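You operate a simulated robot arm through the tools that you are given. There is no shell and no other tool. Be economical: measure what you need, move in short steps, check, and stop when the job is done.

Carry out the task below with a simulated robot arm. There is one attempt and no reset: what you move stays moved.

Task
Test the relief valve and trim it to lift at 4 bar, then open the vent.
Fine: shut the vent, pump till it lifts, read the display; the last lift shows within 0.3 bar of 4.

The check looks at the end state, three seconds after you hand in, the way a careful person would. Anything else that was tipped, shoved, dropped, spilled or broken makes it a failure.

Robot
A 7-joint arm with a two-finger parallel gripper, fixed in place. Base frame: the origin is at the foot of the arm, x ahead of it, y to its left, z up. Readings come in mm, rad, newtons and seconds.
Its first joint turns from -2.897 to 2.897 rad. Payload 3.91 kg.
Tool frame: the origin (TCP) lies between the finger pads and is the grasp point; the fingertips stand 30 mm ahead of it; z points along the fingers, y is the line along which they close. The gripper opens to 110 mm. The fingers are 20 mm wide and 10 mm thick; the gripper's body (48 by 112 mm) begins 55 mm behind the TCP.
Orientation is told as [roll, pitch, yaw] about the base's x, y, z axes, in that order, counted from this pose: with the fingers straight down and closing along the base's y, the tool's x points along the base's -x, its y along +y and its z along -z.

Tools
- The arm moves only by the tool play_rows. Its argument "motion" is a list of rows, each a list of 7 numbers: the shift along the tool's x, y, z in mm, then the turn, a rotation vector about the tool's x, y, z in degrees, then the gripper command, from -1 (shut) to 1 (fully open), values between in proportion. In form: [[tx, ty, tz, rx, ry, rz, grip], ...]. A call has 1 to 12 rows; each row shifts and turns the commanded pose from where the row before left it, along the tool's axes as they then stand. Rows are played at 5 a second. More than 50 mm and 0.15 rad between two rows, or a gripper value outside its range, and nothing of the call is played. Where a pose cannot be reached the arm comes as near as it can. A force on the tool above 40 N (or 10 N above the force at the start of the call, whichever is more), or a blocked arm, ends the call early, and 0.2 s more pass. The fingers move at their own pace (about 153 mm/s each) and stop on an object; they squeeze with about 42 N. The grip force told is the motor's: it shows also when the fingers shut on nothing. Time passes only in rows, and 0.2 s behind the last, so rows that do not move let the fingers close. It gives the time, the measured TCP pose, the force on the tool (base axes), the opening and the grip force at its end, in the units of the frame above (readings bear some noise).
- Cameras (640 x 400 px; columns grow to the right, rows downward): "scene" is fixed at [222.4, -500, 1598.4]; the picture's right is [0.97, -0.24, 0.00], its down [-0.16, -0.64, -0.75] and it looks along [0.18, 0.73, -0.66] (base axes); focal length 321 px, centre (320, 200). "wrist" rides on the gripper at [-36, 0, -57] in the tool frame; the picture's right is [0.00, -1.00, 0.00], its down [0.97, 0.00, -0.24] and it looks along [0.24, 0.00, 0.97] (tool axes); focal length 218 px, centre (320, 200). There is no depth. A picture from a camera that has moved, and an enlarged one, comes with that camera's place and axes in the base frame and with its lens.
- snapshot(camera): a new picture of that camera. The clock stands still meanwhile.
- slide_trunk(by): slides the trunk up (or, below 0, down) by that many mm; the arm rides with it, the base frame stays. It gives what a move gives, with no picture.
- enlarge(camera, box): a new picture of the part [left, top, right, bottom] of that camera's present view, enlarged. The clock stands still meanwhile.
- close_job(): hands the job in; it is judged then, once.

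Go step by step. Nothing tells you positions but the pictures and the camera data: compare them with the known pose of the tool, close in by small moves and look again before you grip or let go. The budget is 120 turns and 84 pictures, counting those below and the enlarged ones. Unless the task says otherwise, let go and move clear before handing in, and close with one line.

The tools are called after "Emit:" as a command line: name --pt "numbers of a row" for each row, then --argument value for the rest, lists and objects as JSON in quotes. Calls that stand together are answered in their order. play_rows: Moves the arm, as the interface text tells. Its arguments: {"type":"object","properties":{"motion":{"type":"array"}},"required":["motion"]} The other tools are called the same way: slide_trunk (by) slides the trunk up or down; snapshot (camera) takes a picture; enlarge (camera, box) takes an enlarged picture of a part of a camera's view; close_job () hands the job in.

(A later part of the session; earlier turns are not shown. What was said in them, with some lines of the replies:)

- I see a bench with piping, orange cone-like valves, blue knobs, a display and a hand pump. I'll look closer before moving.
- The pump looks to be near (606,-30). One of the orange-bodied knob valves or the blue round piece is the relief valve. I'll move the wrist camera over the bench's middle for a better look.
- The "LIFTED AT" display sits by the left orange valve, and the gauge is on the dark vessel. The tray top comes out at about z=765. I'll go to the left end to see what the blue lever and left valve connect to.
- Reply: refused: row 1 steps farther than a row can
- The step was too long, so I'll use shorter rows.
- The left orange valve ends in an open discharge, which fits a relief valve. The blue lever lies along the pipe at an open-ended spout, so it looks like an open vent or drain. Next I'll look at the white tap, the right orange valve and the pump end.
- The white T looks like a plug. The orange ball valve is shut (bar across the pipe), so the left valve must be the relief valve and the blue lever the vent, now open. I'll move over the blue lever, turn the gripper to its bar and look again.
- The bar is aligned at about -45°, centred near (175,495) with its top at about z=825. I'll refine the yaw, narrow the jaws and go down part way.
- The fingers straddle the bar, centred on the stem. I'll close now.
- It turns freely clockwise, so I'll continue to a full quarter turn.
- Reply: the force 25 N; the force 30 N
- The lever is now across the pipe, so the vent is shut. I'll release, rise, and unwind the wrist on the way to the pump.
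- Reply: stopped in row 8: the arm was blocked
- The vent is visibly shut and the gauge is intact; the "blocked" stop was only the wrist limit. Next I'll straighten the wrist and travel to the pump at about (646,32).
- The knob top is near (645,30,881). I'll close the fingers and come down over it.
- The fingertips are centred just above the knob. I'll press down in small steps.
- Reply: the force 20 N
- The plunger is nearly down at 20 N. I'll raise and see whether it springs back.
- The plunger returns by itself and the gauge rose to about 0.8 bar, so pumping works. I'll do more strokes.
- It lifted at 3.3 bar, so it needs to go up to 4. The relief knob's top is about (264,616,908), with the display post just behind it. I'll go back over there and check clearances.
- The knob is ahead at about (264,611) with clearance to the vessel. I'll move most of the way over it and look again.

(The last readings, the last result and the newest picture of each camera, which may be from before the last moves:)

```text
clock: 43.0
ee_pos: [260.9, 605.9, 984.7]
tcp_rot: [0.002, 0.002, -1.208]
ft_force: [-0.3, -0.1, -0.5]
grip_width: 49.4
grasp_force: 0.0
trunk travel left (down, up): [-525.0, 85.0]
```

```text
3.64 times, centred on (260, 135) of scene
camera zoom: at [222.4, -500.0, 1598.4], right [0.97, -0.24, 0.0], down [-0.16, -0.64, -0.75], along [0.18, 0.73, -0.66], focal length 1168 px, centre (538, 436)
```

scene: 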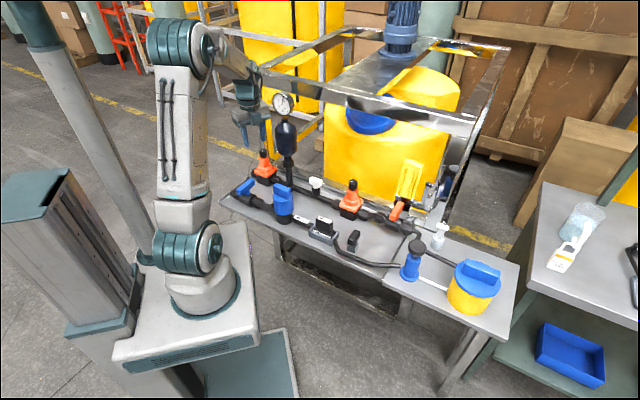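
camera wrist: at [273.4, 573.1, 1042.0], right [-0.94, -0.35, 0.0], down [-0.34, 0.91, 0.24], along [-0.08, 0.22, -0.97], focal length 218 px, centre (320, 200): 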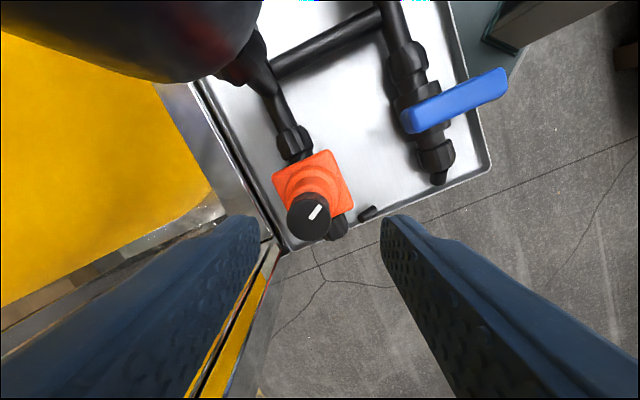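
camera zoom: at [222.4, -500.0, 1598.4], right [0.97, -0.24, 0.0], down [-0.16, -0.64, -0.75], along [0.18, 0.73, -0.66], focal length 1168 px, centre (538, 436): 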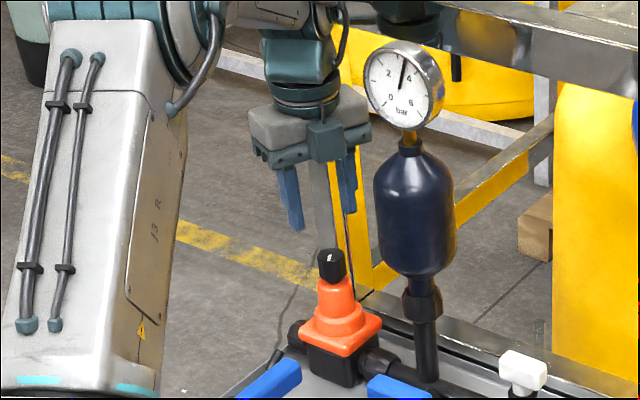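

The knob centre is (265,616). I'll rotate the hand to keep clear of the display, line up and go down around the knob.

Emit:
play_rows --pt "0 0 0 0 0 6 -0.1" --pt "0 0 0 0 0 5 -0.1" --pt "9.2 5.7 0 0 0 0 -0.1" --pt "0 0 20 0 0 0 -0.1" --pt "0 0 0 0 0 0 -0.1"

Emit:
snapshot --camera "wrist"

Emit:
enlarge --camera "scene" --box '[230, 100, 300, 190]'

```text
clock: 44.2
ee_pos: [263.8, 616.5, 965.4]
tcp_rot: [0.002, 0.0, -1.402]
ft_force: [0.9, -0.8, 0.0]
grip_width: 49.8
grasp_force: 0.1
trunk travel left (down, up): [-525.0, 85.0]
```

```text
41 pictures are left
camera wrist: at [270.4, 581.5, 1022.3], right [-0.99, -0.17, 0.0], down [-0.16, 0.96, 0.24], along [-0.04, 0.24, -0.97], focal length 218 px, centre (320, 200)
```

wrist: 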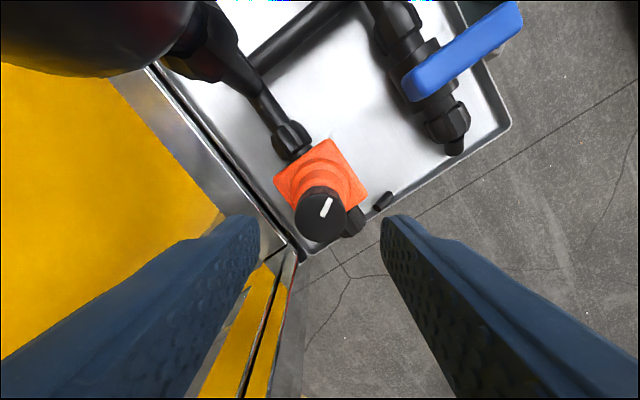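

```text
4.44 times, centred on (265, 145) of scene
camera zoom: at [222.4, -500.0, 1598.4], right [0.97, -0.24, 0.0], down [-0.16, -0.64, -0.75], along [0.18, 0.73, -0.66], focal length 1428 px, centre (564, 444)
```

zoom: 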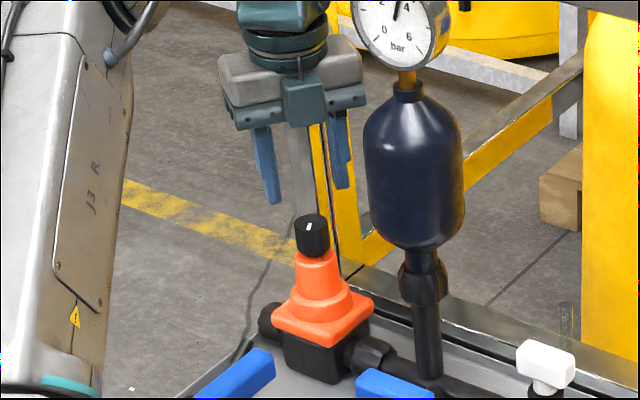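

Aligned with the knob. I'll descend and grip it.

Emit:
play_rows --pt "0 0 15 0 0 0 -0.1" --pt "0 0 15 0 0 0 -0.1" --pt "0 0 17 0 0 0 -0.1" --pt "0 0 0 0 0 0 -0.1"

Emit:
enlarge --camera "wrist" --box '[200, 100, 440, 300]'

Emit:
enlarge --camera "scene" --box '[230, 100, 300, 190]'

```text
clock: 44.7
ee_pos: [266.0, 622.7, 954.4]
tcp_rot: [0.015, 0.03, -1.402]
ft_force: [1.8, 2.9, 12.2]
grip_width: 49.6
grasp_force: 0.1
trunk travel left (down, up): [-525.0, 85.0]
stopped in row 2: the force on the tool passed its limit (the readings are from after the stop); the commanded pose is now the measured one
```

```text
2.00 times, centred on (320, 200) of wrist
camera zoom: at [271.8, 585.7, 1011.0], right [-0.99, -0.17, -0.01], down [-0.16, 0.95, 0.27], along [-0.03, 0.27, -0.96], focal length 436 px, centre (320, 200)
```

zoom: 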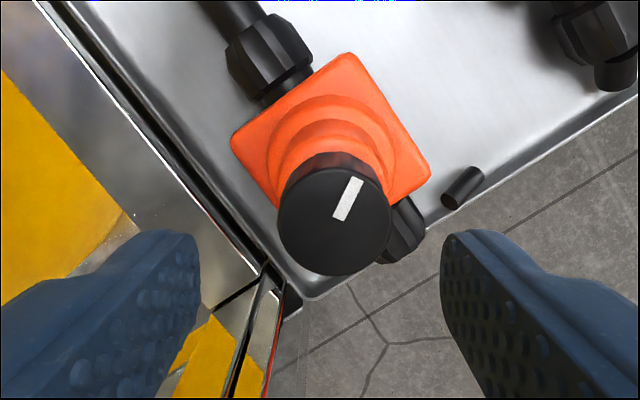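

```text
4.44 times, centred on (265, 145) of scene
camera zoom: at [222.4, -500.0, 1598.4], right [0.97, -0.24, 0.0], down [-0.16, -0.64, -0.75], along [0.18, 0.73, -0.66], focal length 1428 px, centre (564, 444)
```

zoom: 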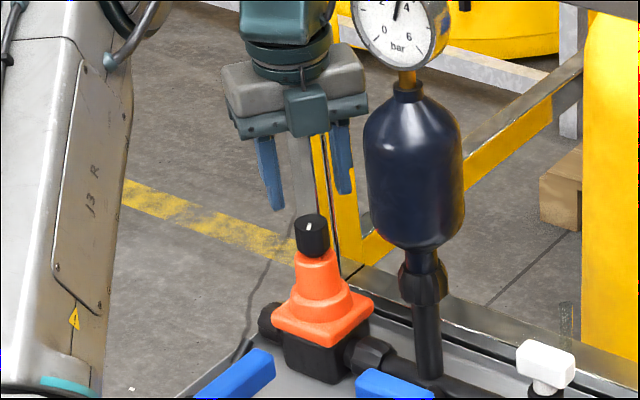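

Something stopped the descent; most likely the wrist flange met the display box behind the knob. I'll back straight up and check the display wasn't disturbed. After that I'll approach with the hand leaning toward the base.

Emit:
play_rows --pt "0 0 -10 0 0 0 -0.1" --pt "-10 0 -15 0 0 0 -0.1" --pt "-30 0 0 0 0 0 -0.1" --pt "-20 0 0 0 0 0 -0.1" --pt "0 0 0 0 0 0 -0.1"

Emit:
snapshot --camera "scene"

Emit:
enlarge --camera "scene" --box '[225, 80, 305, 140]'

```text
clock: 45.7
ee_pos: [273.0, 582.0, 972.1]
tcp_rot: [0.014, 0.029, -1.387]
ft_force: [-5.5, 21.2, -7.6]
grip_width: 49.5
grasp_force: 0.1
trunk travel left (down, up): [-525.0, 85.0]
stopped in row 4: the force on the tool passed its limit (the readings are from after the stop); the commanded pose is now the measured one
```

```text
37 pictures are left
```

scene: 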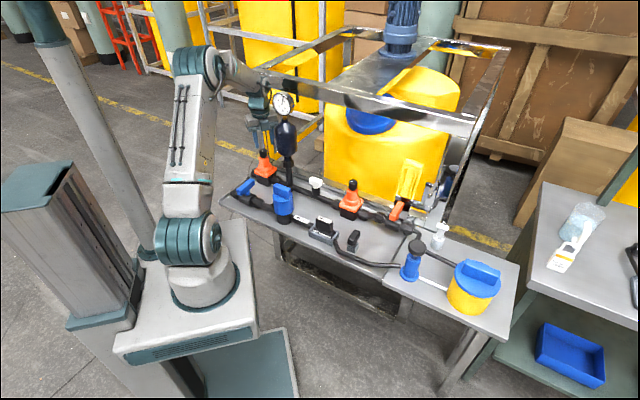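

```text
6.67 times, centred on (265, 110) of scene
camera zoom: at [222.4, -500.0, 1598.4], right [0.97, -0.24, 0.0], down [-0.16, -0.64, -0.75], along [0.18, 0.73, -0.66], focal length 2142 px, centre (687, 800)
```

zoom: 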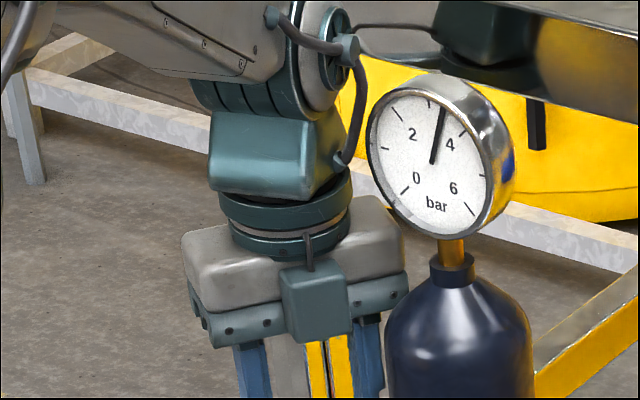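

I backed toward the vessel and touched its side, so I'll move straight away from it in -x.

Emit:
play_rows --pt "4 -10 0 0 0 0 -0.1" --pt "0 -30 0 0 0 0 -0.1" --pt "0 -30 0 0 0 0 -0.1" --pt "0 0 0 0 0 0 -0.1"

Emit:
enlarge --camera "scene" --box '[215, 80, 335, 200]'

```text
clock: 46.7
ee_pos: [206.6, 567.1, 975.1]
tcp_rot: [0.015, 0.034, -1.394]
ft_force: [-0.5, 0.8, -0.7]
grip_width: 49.4
grasp_force: 0.1
trunk travel left (down, up): [-525.0, 85.0]
```

```text
3.33 times, centred on (275, 140) of scene
camera zoom: at [222.4, -500.0, 1598.4], right [0.97, -0.24, 0.0], down [-0.16, -0.64, -0.75], along [0.18, 0.73, -0.66], focal length 1071 px, centre (470, 400)
```

zoom: 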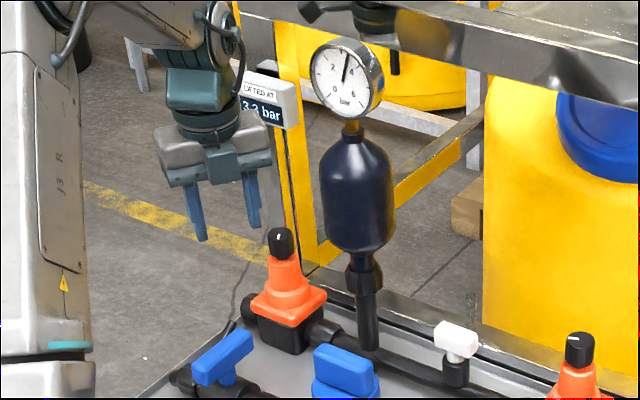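

All is intact. I'll regrip from the other side: rotate to about +60° yaw and lean the hand toward the base, which clears both the display and the vessel.

Emit:
play_rows --pt "-23.8 -20.5 0 0.9 -1.9 0 -0.1" --pt "0 0 0 0 0 -8 -0.1" --pt "0 0 0 0 0 -8 -0.1" --pt "0 0 0 0 0 -8 -0.1" --pt "0 0 0 0 0 -8 -0.1" --pt "0 0 0 0 0 -8 -0.1" --pt "0 0 0 0 0 -8 -0.1" --pt "0 0 0 0 0 -8 -0.1" --pt "0 0 0 0 0 -8 -0.1" --pt "0 0 0 0 0 -8 -0.1" --pt "0 0 0 0 0 -8 -0.1"

Emit:
play_rows --pt "0 0 0 0 0 -8 -0.1" --pt "0 0 0 0 0 -8 -0.1" --pt "0 0 0 0 0 -8 -0.1" --pt "0 0 0 0 0 -8 -0.1" --pt "0 0 0 0 0 -8 -0.1" --pt "0 0 0 0 0 -8 -0.1" --pt "0 0 0 0 0 -8 -0.1" --pt "0 0 0 0 0 -4 -0.1" --pt "0 0 0 0 0 0 -0.1"

Emit:
play_rows --pt "0 0 0 0 -8 0 -0.1" --pt "0 0 0 0 -8 0 -0.1" --pt "0 0 0 0 -8 0 -0.1" --pt "0 0 0 0 0 0 -0.1"

Emit:
snapshot --camera "wrist"

Emit:
enlarge --camera "scene" --box '[205, 80, 325, 200]'

```text
clock: 49.1
ee_pos: [188.3, 535.5, 975.7]
tcp_rot: [0.002, 0.0, 0.007]
ft_force: [0.3, 0.5, 0.6]
grip_width: 49.4
grasp_force: 0.1
trunk travel left (down, up): [-525.0, 85.0]
```

```text
clock: 51.1
ee_pos: [189.5, 535.2, 975.2]
tcp_rot: [-0.001, -0.002, 1.053]
ft_force: [0.3, 0.6, 0.7]
grip_width: 49.6
grasp_force: 0.0
trunk travel left (down, up): [-525.0, 85.0]
```

```text
clock: 52.1
ee_pos: [189.2, 535.9, 974.6]
tcp_rot: [0.002, -0.422, 1.048]
ft_force: [-0.4, 0.2, -0.5]
grip_width: 49.8
grasp_force: 0.0
trunk travel left (down, up): [-525.0, 85.0]
```

```text
34 pictures are left
camera wrist: at [193.7, 545.1, 1042.9], right [0.87, -0.5, 0.0], down [-0.49, -0.85, -0.18], along [0.09, 0.16, -0.98], focal length 218 px, centre (320, 200)
```

wrist: 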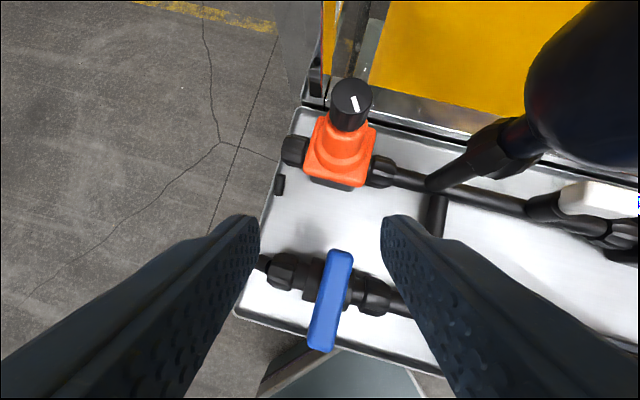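

```text
3.33 times, centred on (265, 140) of scene
camera zoom: at [222.4, -500.0, 1598.4], right [0.97, -0.24, 0.0], down [-0.16, -0.64, -0.75], along [0.18, 0.73, -0.66], focal length 1071 px, centre (503, 400)
```

zoom: 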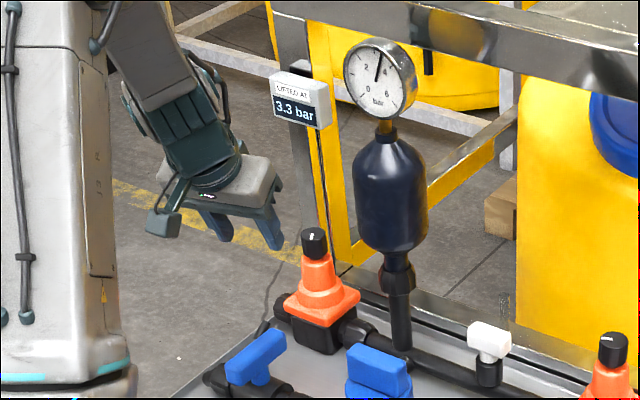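

The view is clear: knob at about (264,617) and display still showing 3.3. I'll move in above the knob with the leaned hand.

Emit:
play_rows --pt "-31 -8.3 19.2 0 0 0 -0.1" --pt "-31 -8.3 19.2 0 0 0 -0.1" --pt "-31 -8.2 19.2 0 0 0 -0.1" --pt "0 0 0 0 0 0 -0.1"

Emit:
snapshot --camera "wrist"

Emit:
enlarge --camera "scene" --box '[205, 80, 325, 200]'

```text
clock: 53.1
ee_pos: [262.8, 618.3, 961.8]
tcp_rot: [0.001, -0.421, 1.052]
ft_force: [1.3, -0.6, -0.3]
grip_width: 49.7
grasp_force: 0.0
trunk travel left (down, up): [-525.0, 85.0]
```

```text
32 pictures are left
camera wrist: at [267.8, 627.1, 1028.6], right [0.87, -0.5, 0.0], down [-0.49, -0.85, -0.18], along [0.09, 0.15, -0.98], focal length 218 px, centre (320, 200)
```

wrist: 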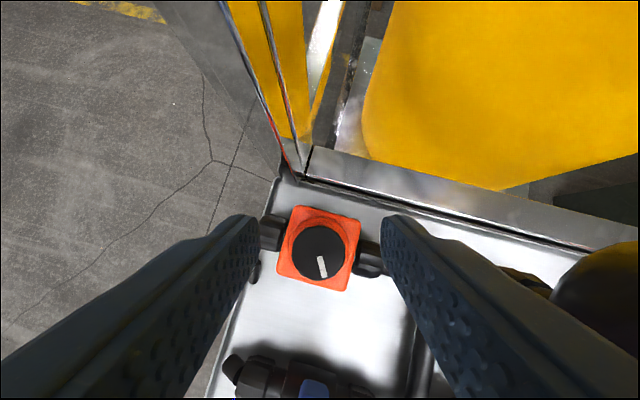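

```text
3.33 times, centred on (265, 140) of scene
camera zoom: at [222.4, -500.0, 1598.4], right [0.97, -0.24, 0.0], down [-0.16, -0.64, -0.75], along [0.18, 0.73, -0.66], focal length 1071 px, centre (503, 400)
```

zoom: 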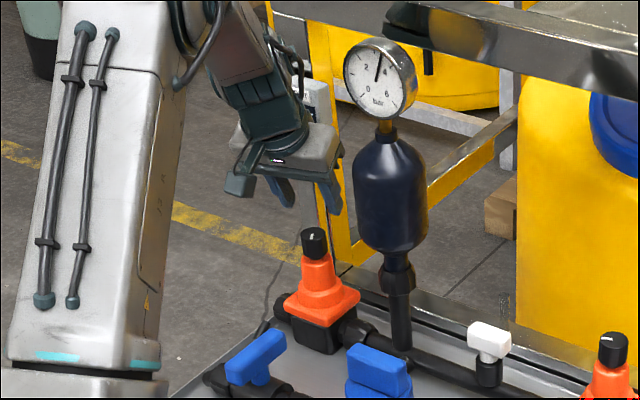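

Well aligned. I'll descend vertically to the knob and grip.

Emit:
play_rows --pt "7.5 -0.4 17.8 0 0 0 -0.1" --pt "7.5 -0.4 17.8 0 0 0 -0.1" --pt "7.5 -0.3 17.8 0 0 0 -0.1" --pt "0 0 0 0 0 0 -0.1"

Emit:
play_rows --pt "0 0 0 0 0 0 -1" --pt "0 0 0 0 0 0 -1" --pt "0 0 0 0 0 0 -1"

Emit:
snapshot --camera "wrist"

Emit:
enlarge --camera "scene" --box '[205, 80, 325, 200]'

```text
clock: 54.1
ee_pos: [265.5, 619.5, 904.0]
tcp_rot: [0.002, -0.42, 1.05]
ft_force: [0.0, -0.2, -0.2]
grip_width: 49.4
grasp_force: 0.0
trunk travel left (down, up): [-525.0, 85.0]
```

```text
clock: 54.9
ee_pos: [263.4, 619.7, 903.2]
tcp_rot: [0.0, -0.421, 1.052]
ft_force: [-8.2, 9.8, -1.6]
grip_width: 29.5
grasp_force: 44.9
trunk travel left (down, up): [-525.0, 85.0]
```

```text
30 pictures are left
camera wrist: at [268.1, 629.3, 970.4], right [0.87, -0.5, 0.0], down [-0.49, -0.85, -0.18], along [0.09, 0.16, -0.98], focal length 218 px, centre (320, 200)
```

wrist: 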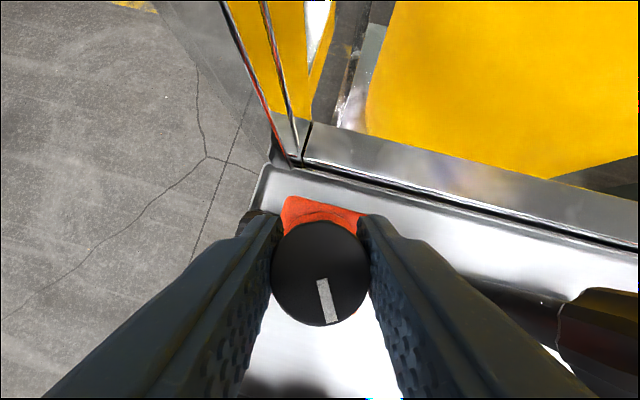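

```text
3.33 times, centred on (265, 140) of scene
camera zoom: at [222.4, -500.0, 1598.4], right [0.97, -0.24, 0.0], down [-0.16, -0.64, -0.75], along [0.18, 0.73, -0.66], focal length 1071 px, centre (503, 400)
```

zoom: 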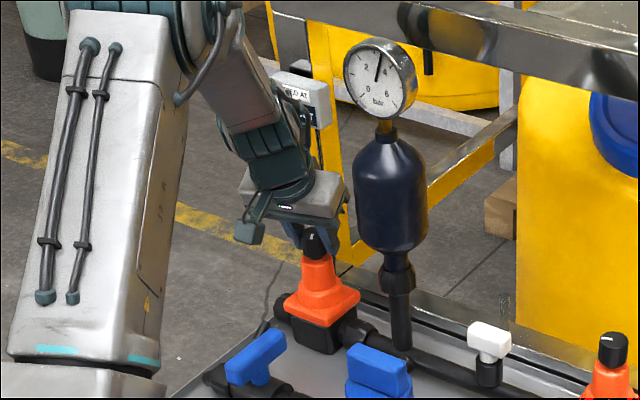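

The knob is gripped. I'll turn it 30° clockwise about the vertical axis, with the rotation vector expressed in the leaned tool frame.

Emit:
play_rows --pt "0 0 0 2.47 0 5.47 -1" --pt "0 0 0 2.47 0 5.47 -1" --pt "0 0 0 2.47 0 5.47 -1" --pt "0 0 0 2.47 0 5.47 -1" --pt "0 0 0 2.47 0 5.47 -1" --pt "0 0 0 0 0 0 -1"

Emit:
snapshot --camera "wrist"

```text
clock: 56.3
ee_pos: [263.6, 619.9, 904.1]
tcp_rot: [0.0, -0.421, 0.527]
ft_force: [-15.9, 20.2, 9.4]
grip_width: 29.5
grasp_force: 45.1
trunk travel left (down, up): [-525.0, 85.0]
```

```text
28 pictures are left
camera wrist: at [271.5, 625.8, 970.5], right [0.5, -0.86, 0.0], down [-0.85, -0.5, -0.18], along [0.15, 0.09, -0.98], focal length 218 px, centre (320, 200)
```

wrist: 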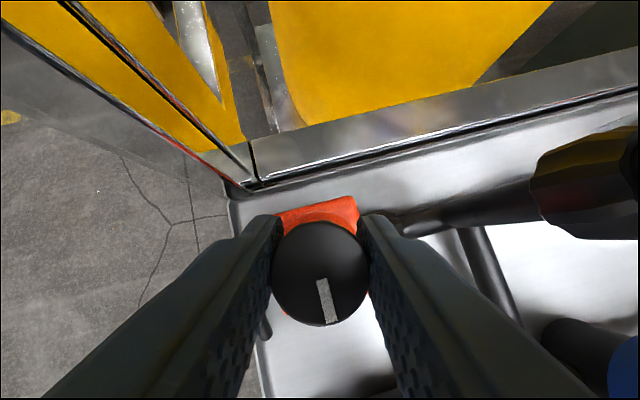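

The knob turned with the fingers. I'll release, rise vertically, retreat and return to the pump.

Emit:
play_rows --pt "0 0 0 0 0 0 -0.1" --pt "0 0 0 0 0 0 -0.1" --pt "-7.8 0 -17.3 0 0 0 -0.1" --pt "-7.8 0 -17.3 0 0 0 -0.1" --pt "-7.8 0 -17.3 0 0 0 -0.1" --pt "30 0 -13.5 0 0 0 -0.1" --pt "30 0 -13.5 0 0 0 -0.1" --pt "30 0 -13.5 0 0 0 -0.1" --pt "0 0 0 0 0 0 -0.1"

Emit:
play_rows --pt "0 0 0 0 8 0 -0.1" --pt "0 0 0 0 8 0 -0.1" --pt "0 0 0 0 8.1 0 -0.1" --pt "0 0 0 0 0 -8 -0.1" --pt "0 0 0 0 0 8 -0.1" --pt "0 0 0 0 0 8 -0.1" --pt "0 0 0 0 0 8 -1" --pt "0 0 0 0 0 8 -1" --pt "0 0 0 0 0 6.2 -1" --pt "0 0 0 0 0 0 -1"

```text
clock: 58.3
ee_pos: [181.2, 566.3, 959.4]
tcp_rot: [0.001, -0.423, 0.525]
ft_force: [0.0, -0.6, -0.7]
grip_width: 49.7
grasp_force: 0.1
trunk travel left (down, up): [-525.0, 85.0]
```

```text
clock: 60.5
ee_pos: [181.0, 567.3, 960.6]
tcp_rot: [0.0, -0.001, -0.001]
ft_force: [0.6, 0.3, -0.1]
grip_width: 0.3
grasp_force: 37.8
trunk travel left (down, up): [-525.0, 85.0]
```

Emit:
play_rows --pt "0 0 -48 0 0 0 -1" --pt "0 0 -48 0 0 0 -1" --pt "0 -48 0 0 0 0 -1" --pt "0 -48 0 0 0 0 -1" --pt "-34 -34 0 0 0 0 -1" --pt "-34 -34 0 0 0 0 -1" --pt "-34 -34 0 0 0 0 -1" --pt "-34 -34 0 0 0 0 -1" --pt "-34 -34 0 0 0 0 -1" --pt "-34 -34 0 0 0 0 -1" --pt "-34 -34 0 0 0 0 -1" --pt "-34 -34 0 0 0 0 -1"

Emit:
play_rows --pt "-34 -34 0 0 0 0 -1" --pt "-34 -34 0 0 0 0 -1" --pt "-34 -34 0 0 0 0 -1" --pt "-34 -34 0 0 0 0 -1" --pt "-34 -34 0 0 0 0 -1" --pt "-21 0 0 0 0 0 -1" --pt "0 0 0 0 0 0 -1"

```text
clock: 63.1
ee_pos: [451.2, 200.3, 1055.1]
tcp_rot: [0.001, -0.002, 0.0]
ft_force: [-0.3, 1.0, -0.7]
grip_width: 0.2
grasp_force: 37.7
trunk travel left (down, up): [-525.0, 85.0]
```

```text
clock: 64.7
ee_pos: [643.5, 31.4, 1056.6]
tcp_rot: [-0.002, -0.001, -0.001]
ft_force: [0.7, -0.2, 0.0]
grip_width: 0.1
grasp_force: 37.4
trunk travel left (down, up): [-525.0, 85.0]
```

I'm above the pump again. I'll descend and give one stroke, then look.

Emit:
play_rows --pt "0 0 44 0 0 0 -1" --pt "0 0 44 0 0 0 -1" --pt "0 0 44 0 0 0 -1" --pt "0 0 0 0 0 0 -1" --pt "0 0 18 0 0 0 -1" --pt "0 0 17 0 0 0 -1" --pt "0 0 0 0 0 0 -1" --pt "0 0 -18 0 0 0 -1" --pt "0 0 -17 0 0 0 -1" --pt "0 0 0 0 0 0 -1"

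Emit:
enlarge --camera "scene" --box '[240, 85, 310, 130]'

```text
clock: 66.9
ee_pos: [643.4, 30.6, 924.7]
tcp_rot: [0.001, 0.001, 0.0]
ft_force: [0.0, -0.2, -0.2]
grip_width: 0.0
grasp_force: 37.7
trunk travel left (down, up): [-525.0, 85.0]
```

```text
8.89 times, centred on (275, 108) of scene
camera zoom: at [222.4, -500.0, 1598.4], right [0.97, -0.24, 0.0], down [-0.16, -0.64, -0.75], along [0.18, 0.73, -0.66], focal length 2856 px, centre (720, 1022)
```

zoom: 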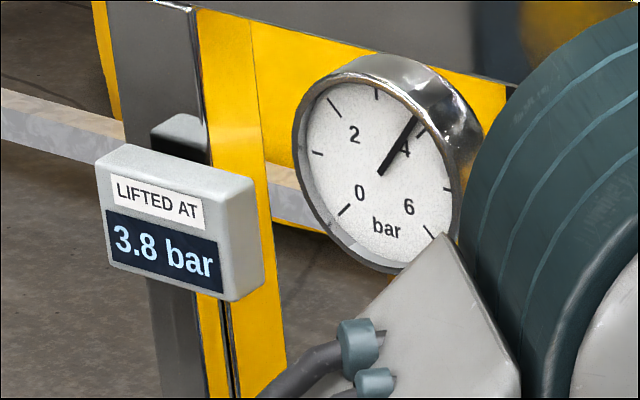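

It lifted at 3.8 bar, which is in tolerance. I'll give one more stroke to confirm it repeats.

Emit:
play_rows --pt "0 0 18 0 0 0 -1" --pt "0 0 17 0 0 0 -1" --pt "0 0 0 0 0 0 -1" --pt "0 0 -18 0 0 0 -1" --pt "0 0 -17 0 0 0 -1" --pt "0 0 0 0 0 0 -1"

Emit:
enlarge --camera "scene" --box '[240, 85, 310, 130]'

Emit:
play_rows --pt "0 0 -45 0 0 0 -1" --pt "0 0 -45 0 0 0 -1" --pt "0 0 -45 0 0 0 -1" --pt "34 36 0 0 0 0 -1" --pt "34 36 0 0 0 0 -1" --pt "34 36 0 0 0 0 -1" --pt "34 36 0 0 0 0 -1" --pt "34 36 0 0 0 0 -1" --pt "34 36 0 0 0 0 -1" --pt "34 36 0 0 0 0 -1" --pt "34 36 0 0 0 0 -1" --pt "34 36 0 0 0 0 -1"

```text
clock: 68.3
ee_pos: [642.7, 30.8, 923.5]
tcp_rot: [0.0, 0.0, 0.0]
ft_force: [0.9, -0.9, 0.4]
grip_width: 0.0
grasp_force: 37.5
trunk travel left (down, up): [-525.0, 85.0]
```

```text
8.89 times, centred on (275, 108) of scene
camera zoom: at [222.4, -500.0, 1598.4], right [0.97, -0.24, 0.0], down [-0.16, -0.64, -0.75], along [0.18, 0.73, -0.66], focal length 2856 px, centre (720, 1022)
```

zoom: 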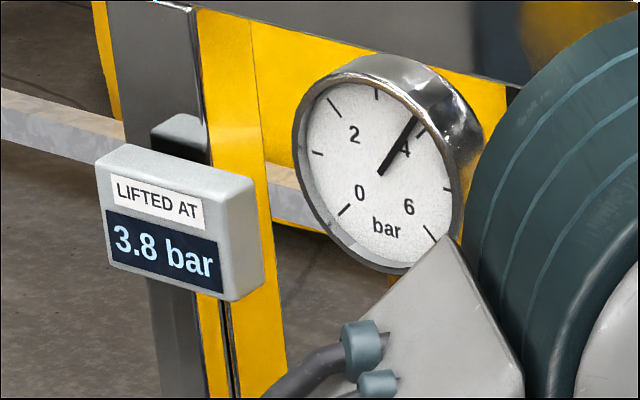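

```text
clock: 70.9
ee_pos: [335.9, 355.6, 1057.5]
tcp_rot: [-0.002, -0.002, -0.004]
ft_force: [0.7, -1.1, 0.1]
grip_width: 0.1
grasp_force: 37.8
trunk travel left (down, up): [-525.0, 85.0]
```

It repeats at 3.8 bar. Next I'll reopen the vent: go over the blue lever with the gripper across the bar, then turn it back a quarter turn counter-clockwise.

Emit:
play_rows --pt "32 27.7 0 0 0 0 0" --pt "32 27.7 0 0 0 0 0" --pt "32 27.7 0 0 0 0 0" --pt "32 27.7 0 0 0 0 0" --pt "32 27.7 0 0 0 0 0.2" --pt "0 0 20 0 0 -8 0.2" --pt "0 0 20 0 0 -8 0.2" --pt "0 0 20 0 0 -8 0.2" --pt "0 0 20 0 0 -8 0.2" --pt "0 0 20 0 0 -8 0.2" --pt "0 0 20 0 0 -5 0.2" --pt "0 0 0 0 0 0 0.2"

Emit:
snapshot --camera "wrist"

```text
clock: 73.5
ee_pos: [178.5, 493.8, 937.8]
tcp_rot: [-0.002, -0.002, 0.787]
ft_force: [-0.6, 0.8, 0.6]
grip_width: 65.8
grasp_force: 0.1
trunk travel left (down, up): [-525.0, 85.0]
```

```text
25 pictures are left
camera wrist: at [203.2, 520.5, 995.8], right [0.71, -0.71, 0.0], down [-0.69, -0.69, 0.24], along [-0.17, -0.17, -0.97], focal length 218 px, centre (320, 200)
```

wrist: 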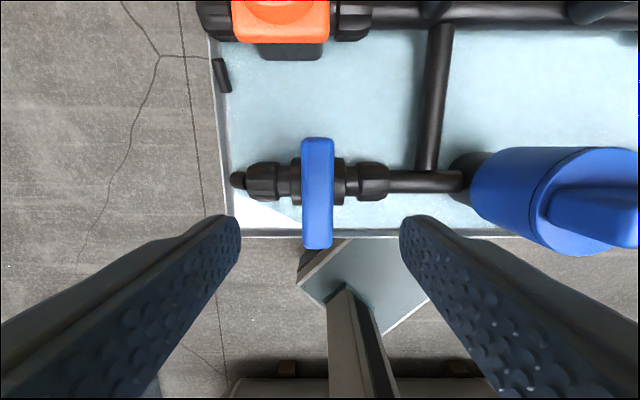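

Emit:
play_rows --pt "0.5 2 35 0 0 0 0.2" --pt "0 0 35 0 0 0 0.2" --pt "0 0 25 0 0 0 0.2" --pt "0 0 8 0 0 0 0.2" --pt "0 0 0 0 0 0 0.2" --pt "0 0 0 0 0 0 -1" --pt "0 0 0 0 0 0 -1" --pt "0 0 0 0 0 0 -1"

Emit:
play_rows --pt "0 0 0 0 0 -7 -1" --pt "0 0 0 0 0 -7 -1" --pt "0 0 0 0 0 -7 -1" --pt "0 0 0 0 0 -7 -1" --pt "0 0 0 0 0 -7 -1" --pt "0 0 0 0 0 0 -1"

Emit:
play_rows --pt "0 0 0 0 0 -7 -1" --pt "0 0 0 0 0 -7 -1" --pt "0 0 0 0 0 -7 -1" --pt "0 0 0 0 0 -7 -1" --pt "0 0 0 0 0 -7 -1" --pt "0 0 0 0 0 -7 -1" --pt "0 0 0 0 0 -7 -1" --pt "0 0 0 0 0 -6 -1" --pt "0 0 0 0 0 0 -1"

Emit:
enlarge --camera "scene" --box '[210, 80, 310, 220]'

```text
clock: 75.3
ee_pos: [176.3, 495.0, 835.5]
tcp_rot: [-0.001, 0.0, 0.785]
ft_force: [3.2, -4.7, -3.0]
grip_width: 24.0
grasp_force: 45.2
trunk travel left (down, up): [-525.0, 85.0]
```

```text
clock: 76.7
ee_pos: [176.5, 494.8, 835.1]
tcp_rot: [-0.001, 0.001, 1.399]
ft_force: [4.7, 2.1, -6.6]
grip_width: 23.8
grasp_force: 45.5
trunk travel left (down, up): [-525.0, 85.0]
```

```text
clock: 78.7
ee_pos: [176.6, 494.3, 836.0]
tcp_rot: [0.0, 0.001, 2.355]
ft_force: [9.2, 7.3, -7.3]
grip_width: 24.1
grasp_force: 44.9
trunk travel left (down, up): [-525.0, 85.0]
```

```text
2.86 times, centred on (260, 150) of scene
camera zoom: at [222.4, -500.0, 1598.4], right [0.97, -0.24, 0.0], down [-0.16, -0.64, -0.75], along [0.18, 0.73, -0.66], focal length 918 px, centre (491, 343)
```

zoom: 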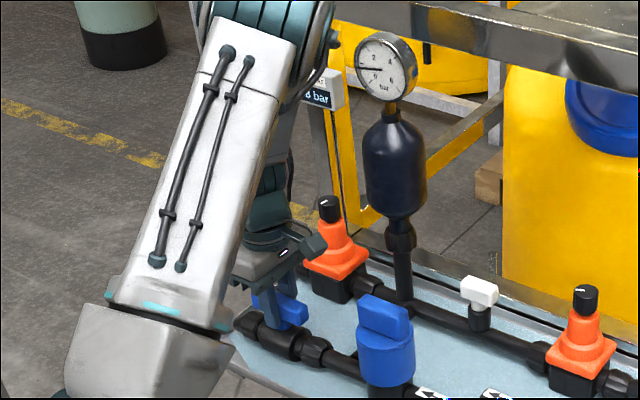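

The lever is back along the pipe and the gauge is falling. I'll release and rise clear.

Emit:
play_rows --pt "0 0 0 0 0 0 0.2" --pt "0 0 0 0 0 0 0.2" --pt "0 0 -20 0 0 0 0.2" --pt "0 0 -30 0 0 0 0.2" --pt "0 0 -30 0 0 0 0.2" --pt "0 0 -30 0 0 0 0.2" --pt "0 0 0 0 0 -8 0.2" --pt "0 0 0 0 0 8 0.2" --pt "0 0 0 0 0 8 0.2" --pt "0 0 0 0 0 8 0.2" --pt "0 0 0 0 0 8 0.2"

Emit:
snapshot --camera "wrist"

Emit:
snapshot --camera "scene"

Emit:
enlarge --camera "scene" --box '[220, 80, 320, 220]'

```text
clock: 81.1
ee_pos: [176.0, 494.5, 946.8]
tcp_rot: [0.0, 0.001, 1.935]
ft_force: [0.1, 0.4, -0.1]
grip_width: 66.2
grasp_force: 0.1
trunk travel left (down, up): [-525.0, 85.0]
```

```text
23 pictures are left
camera wrist: at [162.9, 528.7, 1003.5], right [0.93, 0.36, 0.0], down [0.35, -0.91, 0.24], along [0.09, -0.22, -0.97], focal length 218 px, centre (320, 200)
```

wrist: 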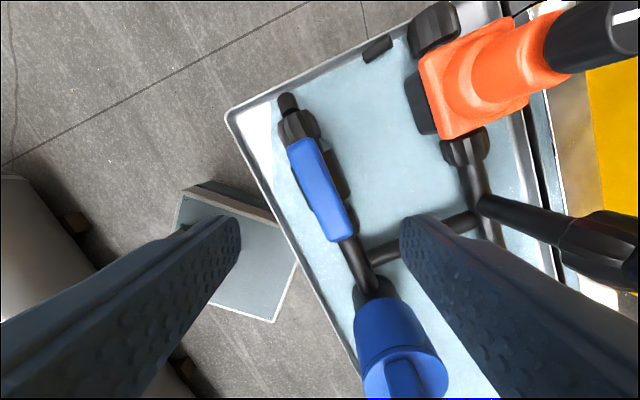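

```text
22 pictures are left
```

scene: 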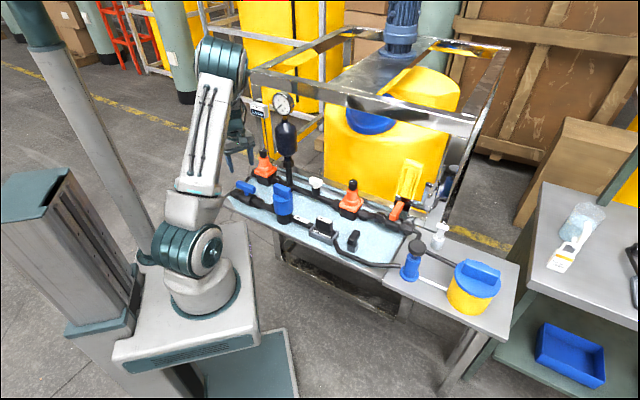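

```text
2.86 times, centred on (270, 150) of scene
camera zoom: at [222.4, -500.0, 1598.4], right [0.97, -0.24, 0.0], down [-0.16, -0.64, -0.75], along [0.18, 0.73, -0.66], focal length 918 px, centre (463, 343)
```

zoom: 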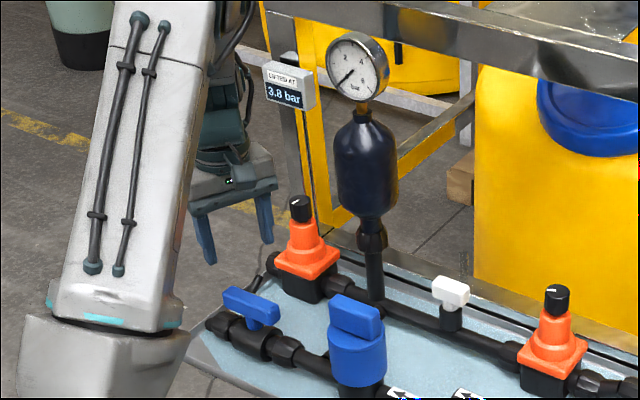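

The vent is open, the gauge reads 0, the display holds 3.8 bar, and the arm is clear of everything. I'm handing in.

Emit:
close_job

```text
The job is handed in.
```

The relief valve now lifts at 3.8 bar, up from 3.3 and within 0.3 of 4; a second pump stroke didn't change the reading, the vent is open again and the gauge reads 0. While reaching the knob, the arm lightly touched the vessel and, most likely, the display box; neither moved. Discharge water from the test is lying in the tray.
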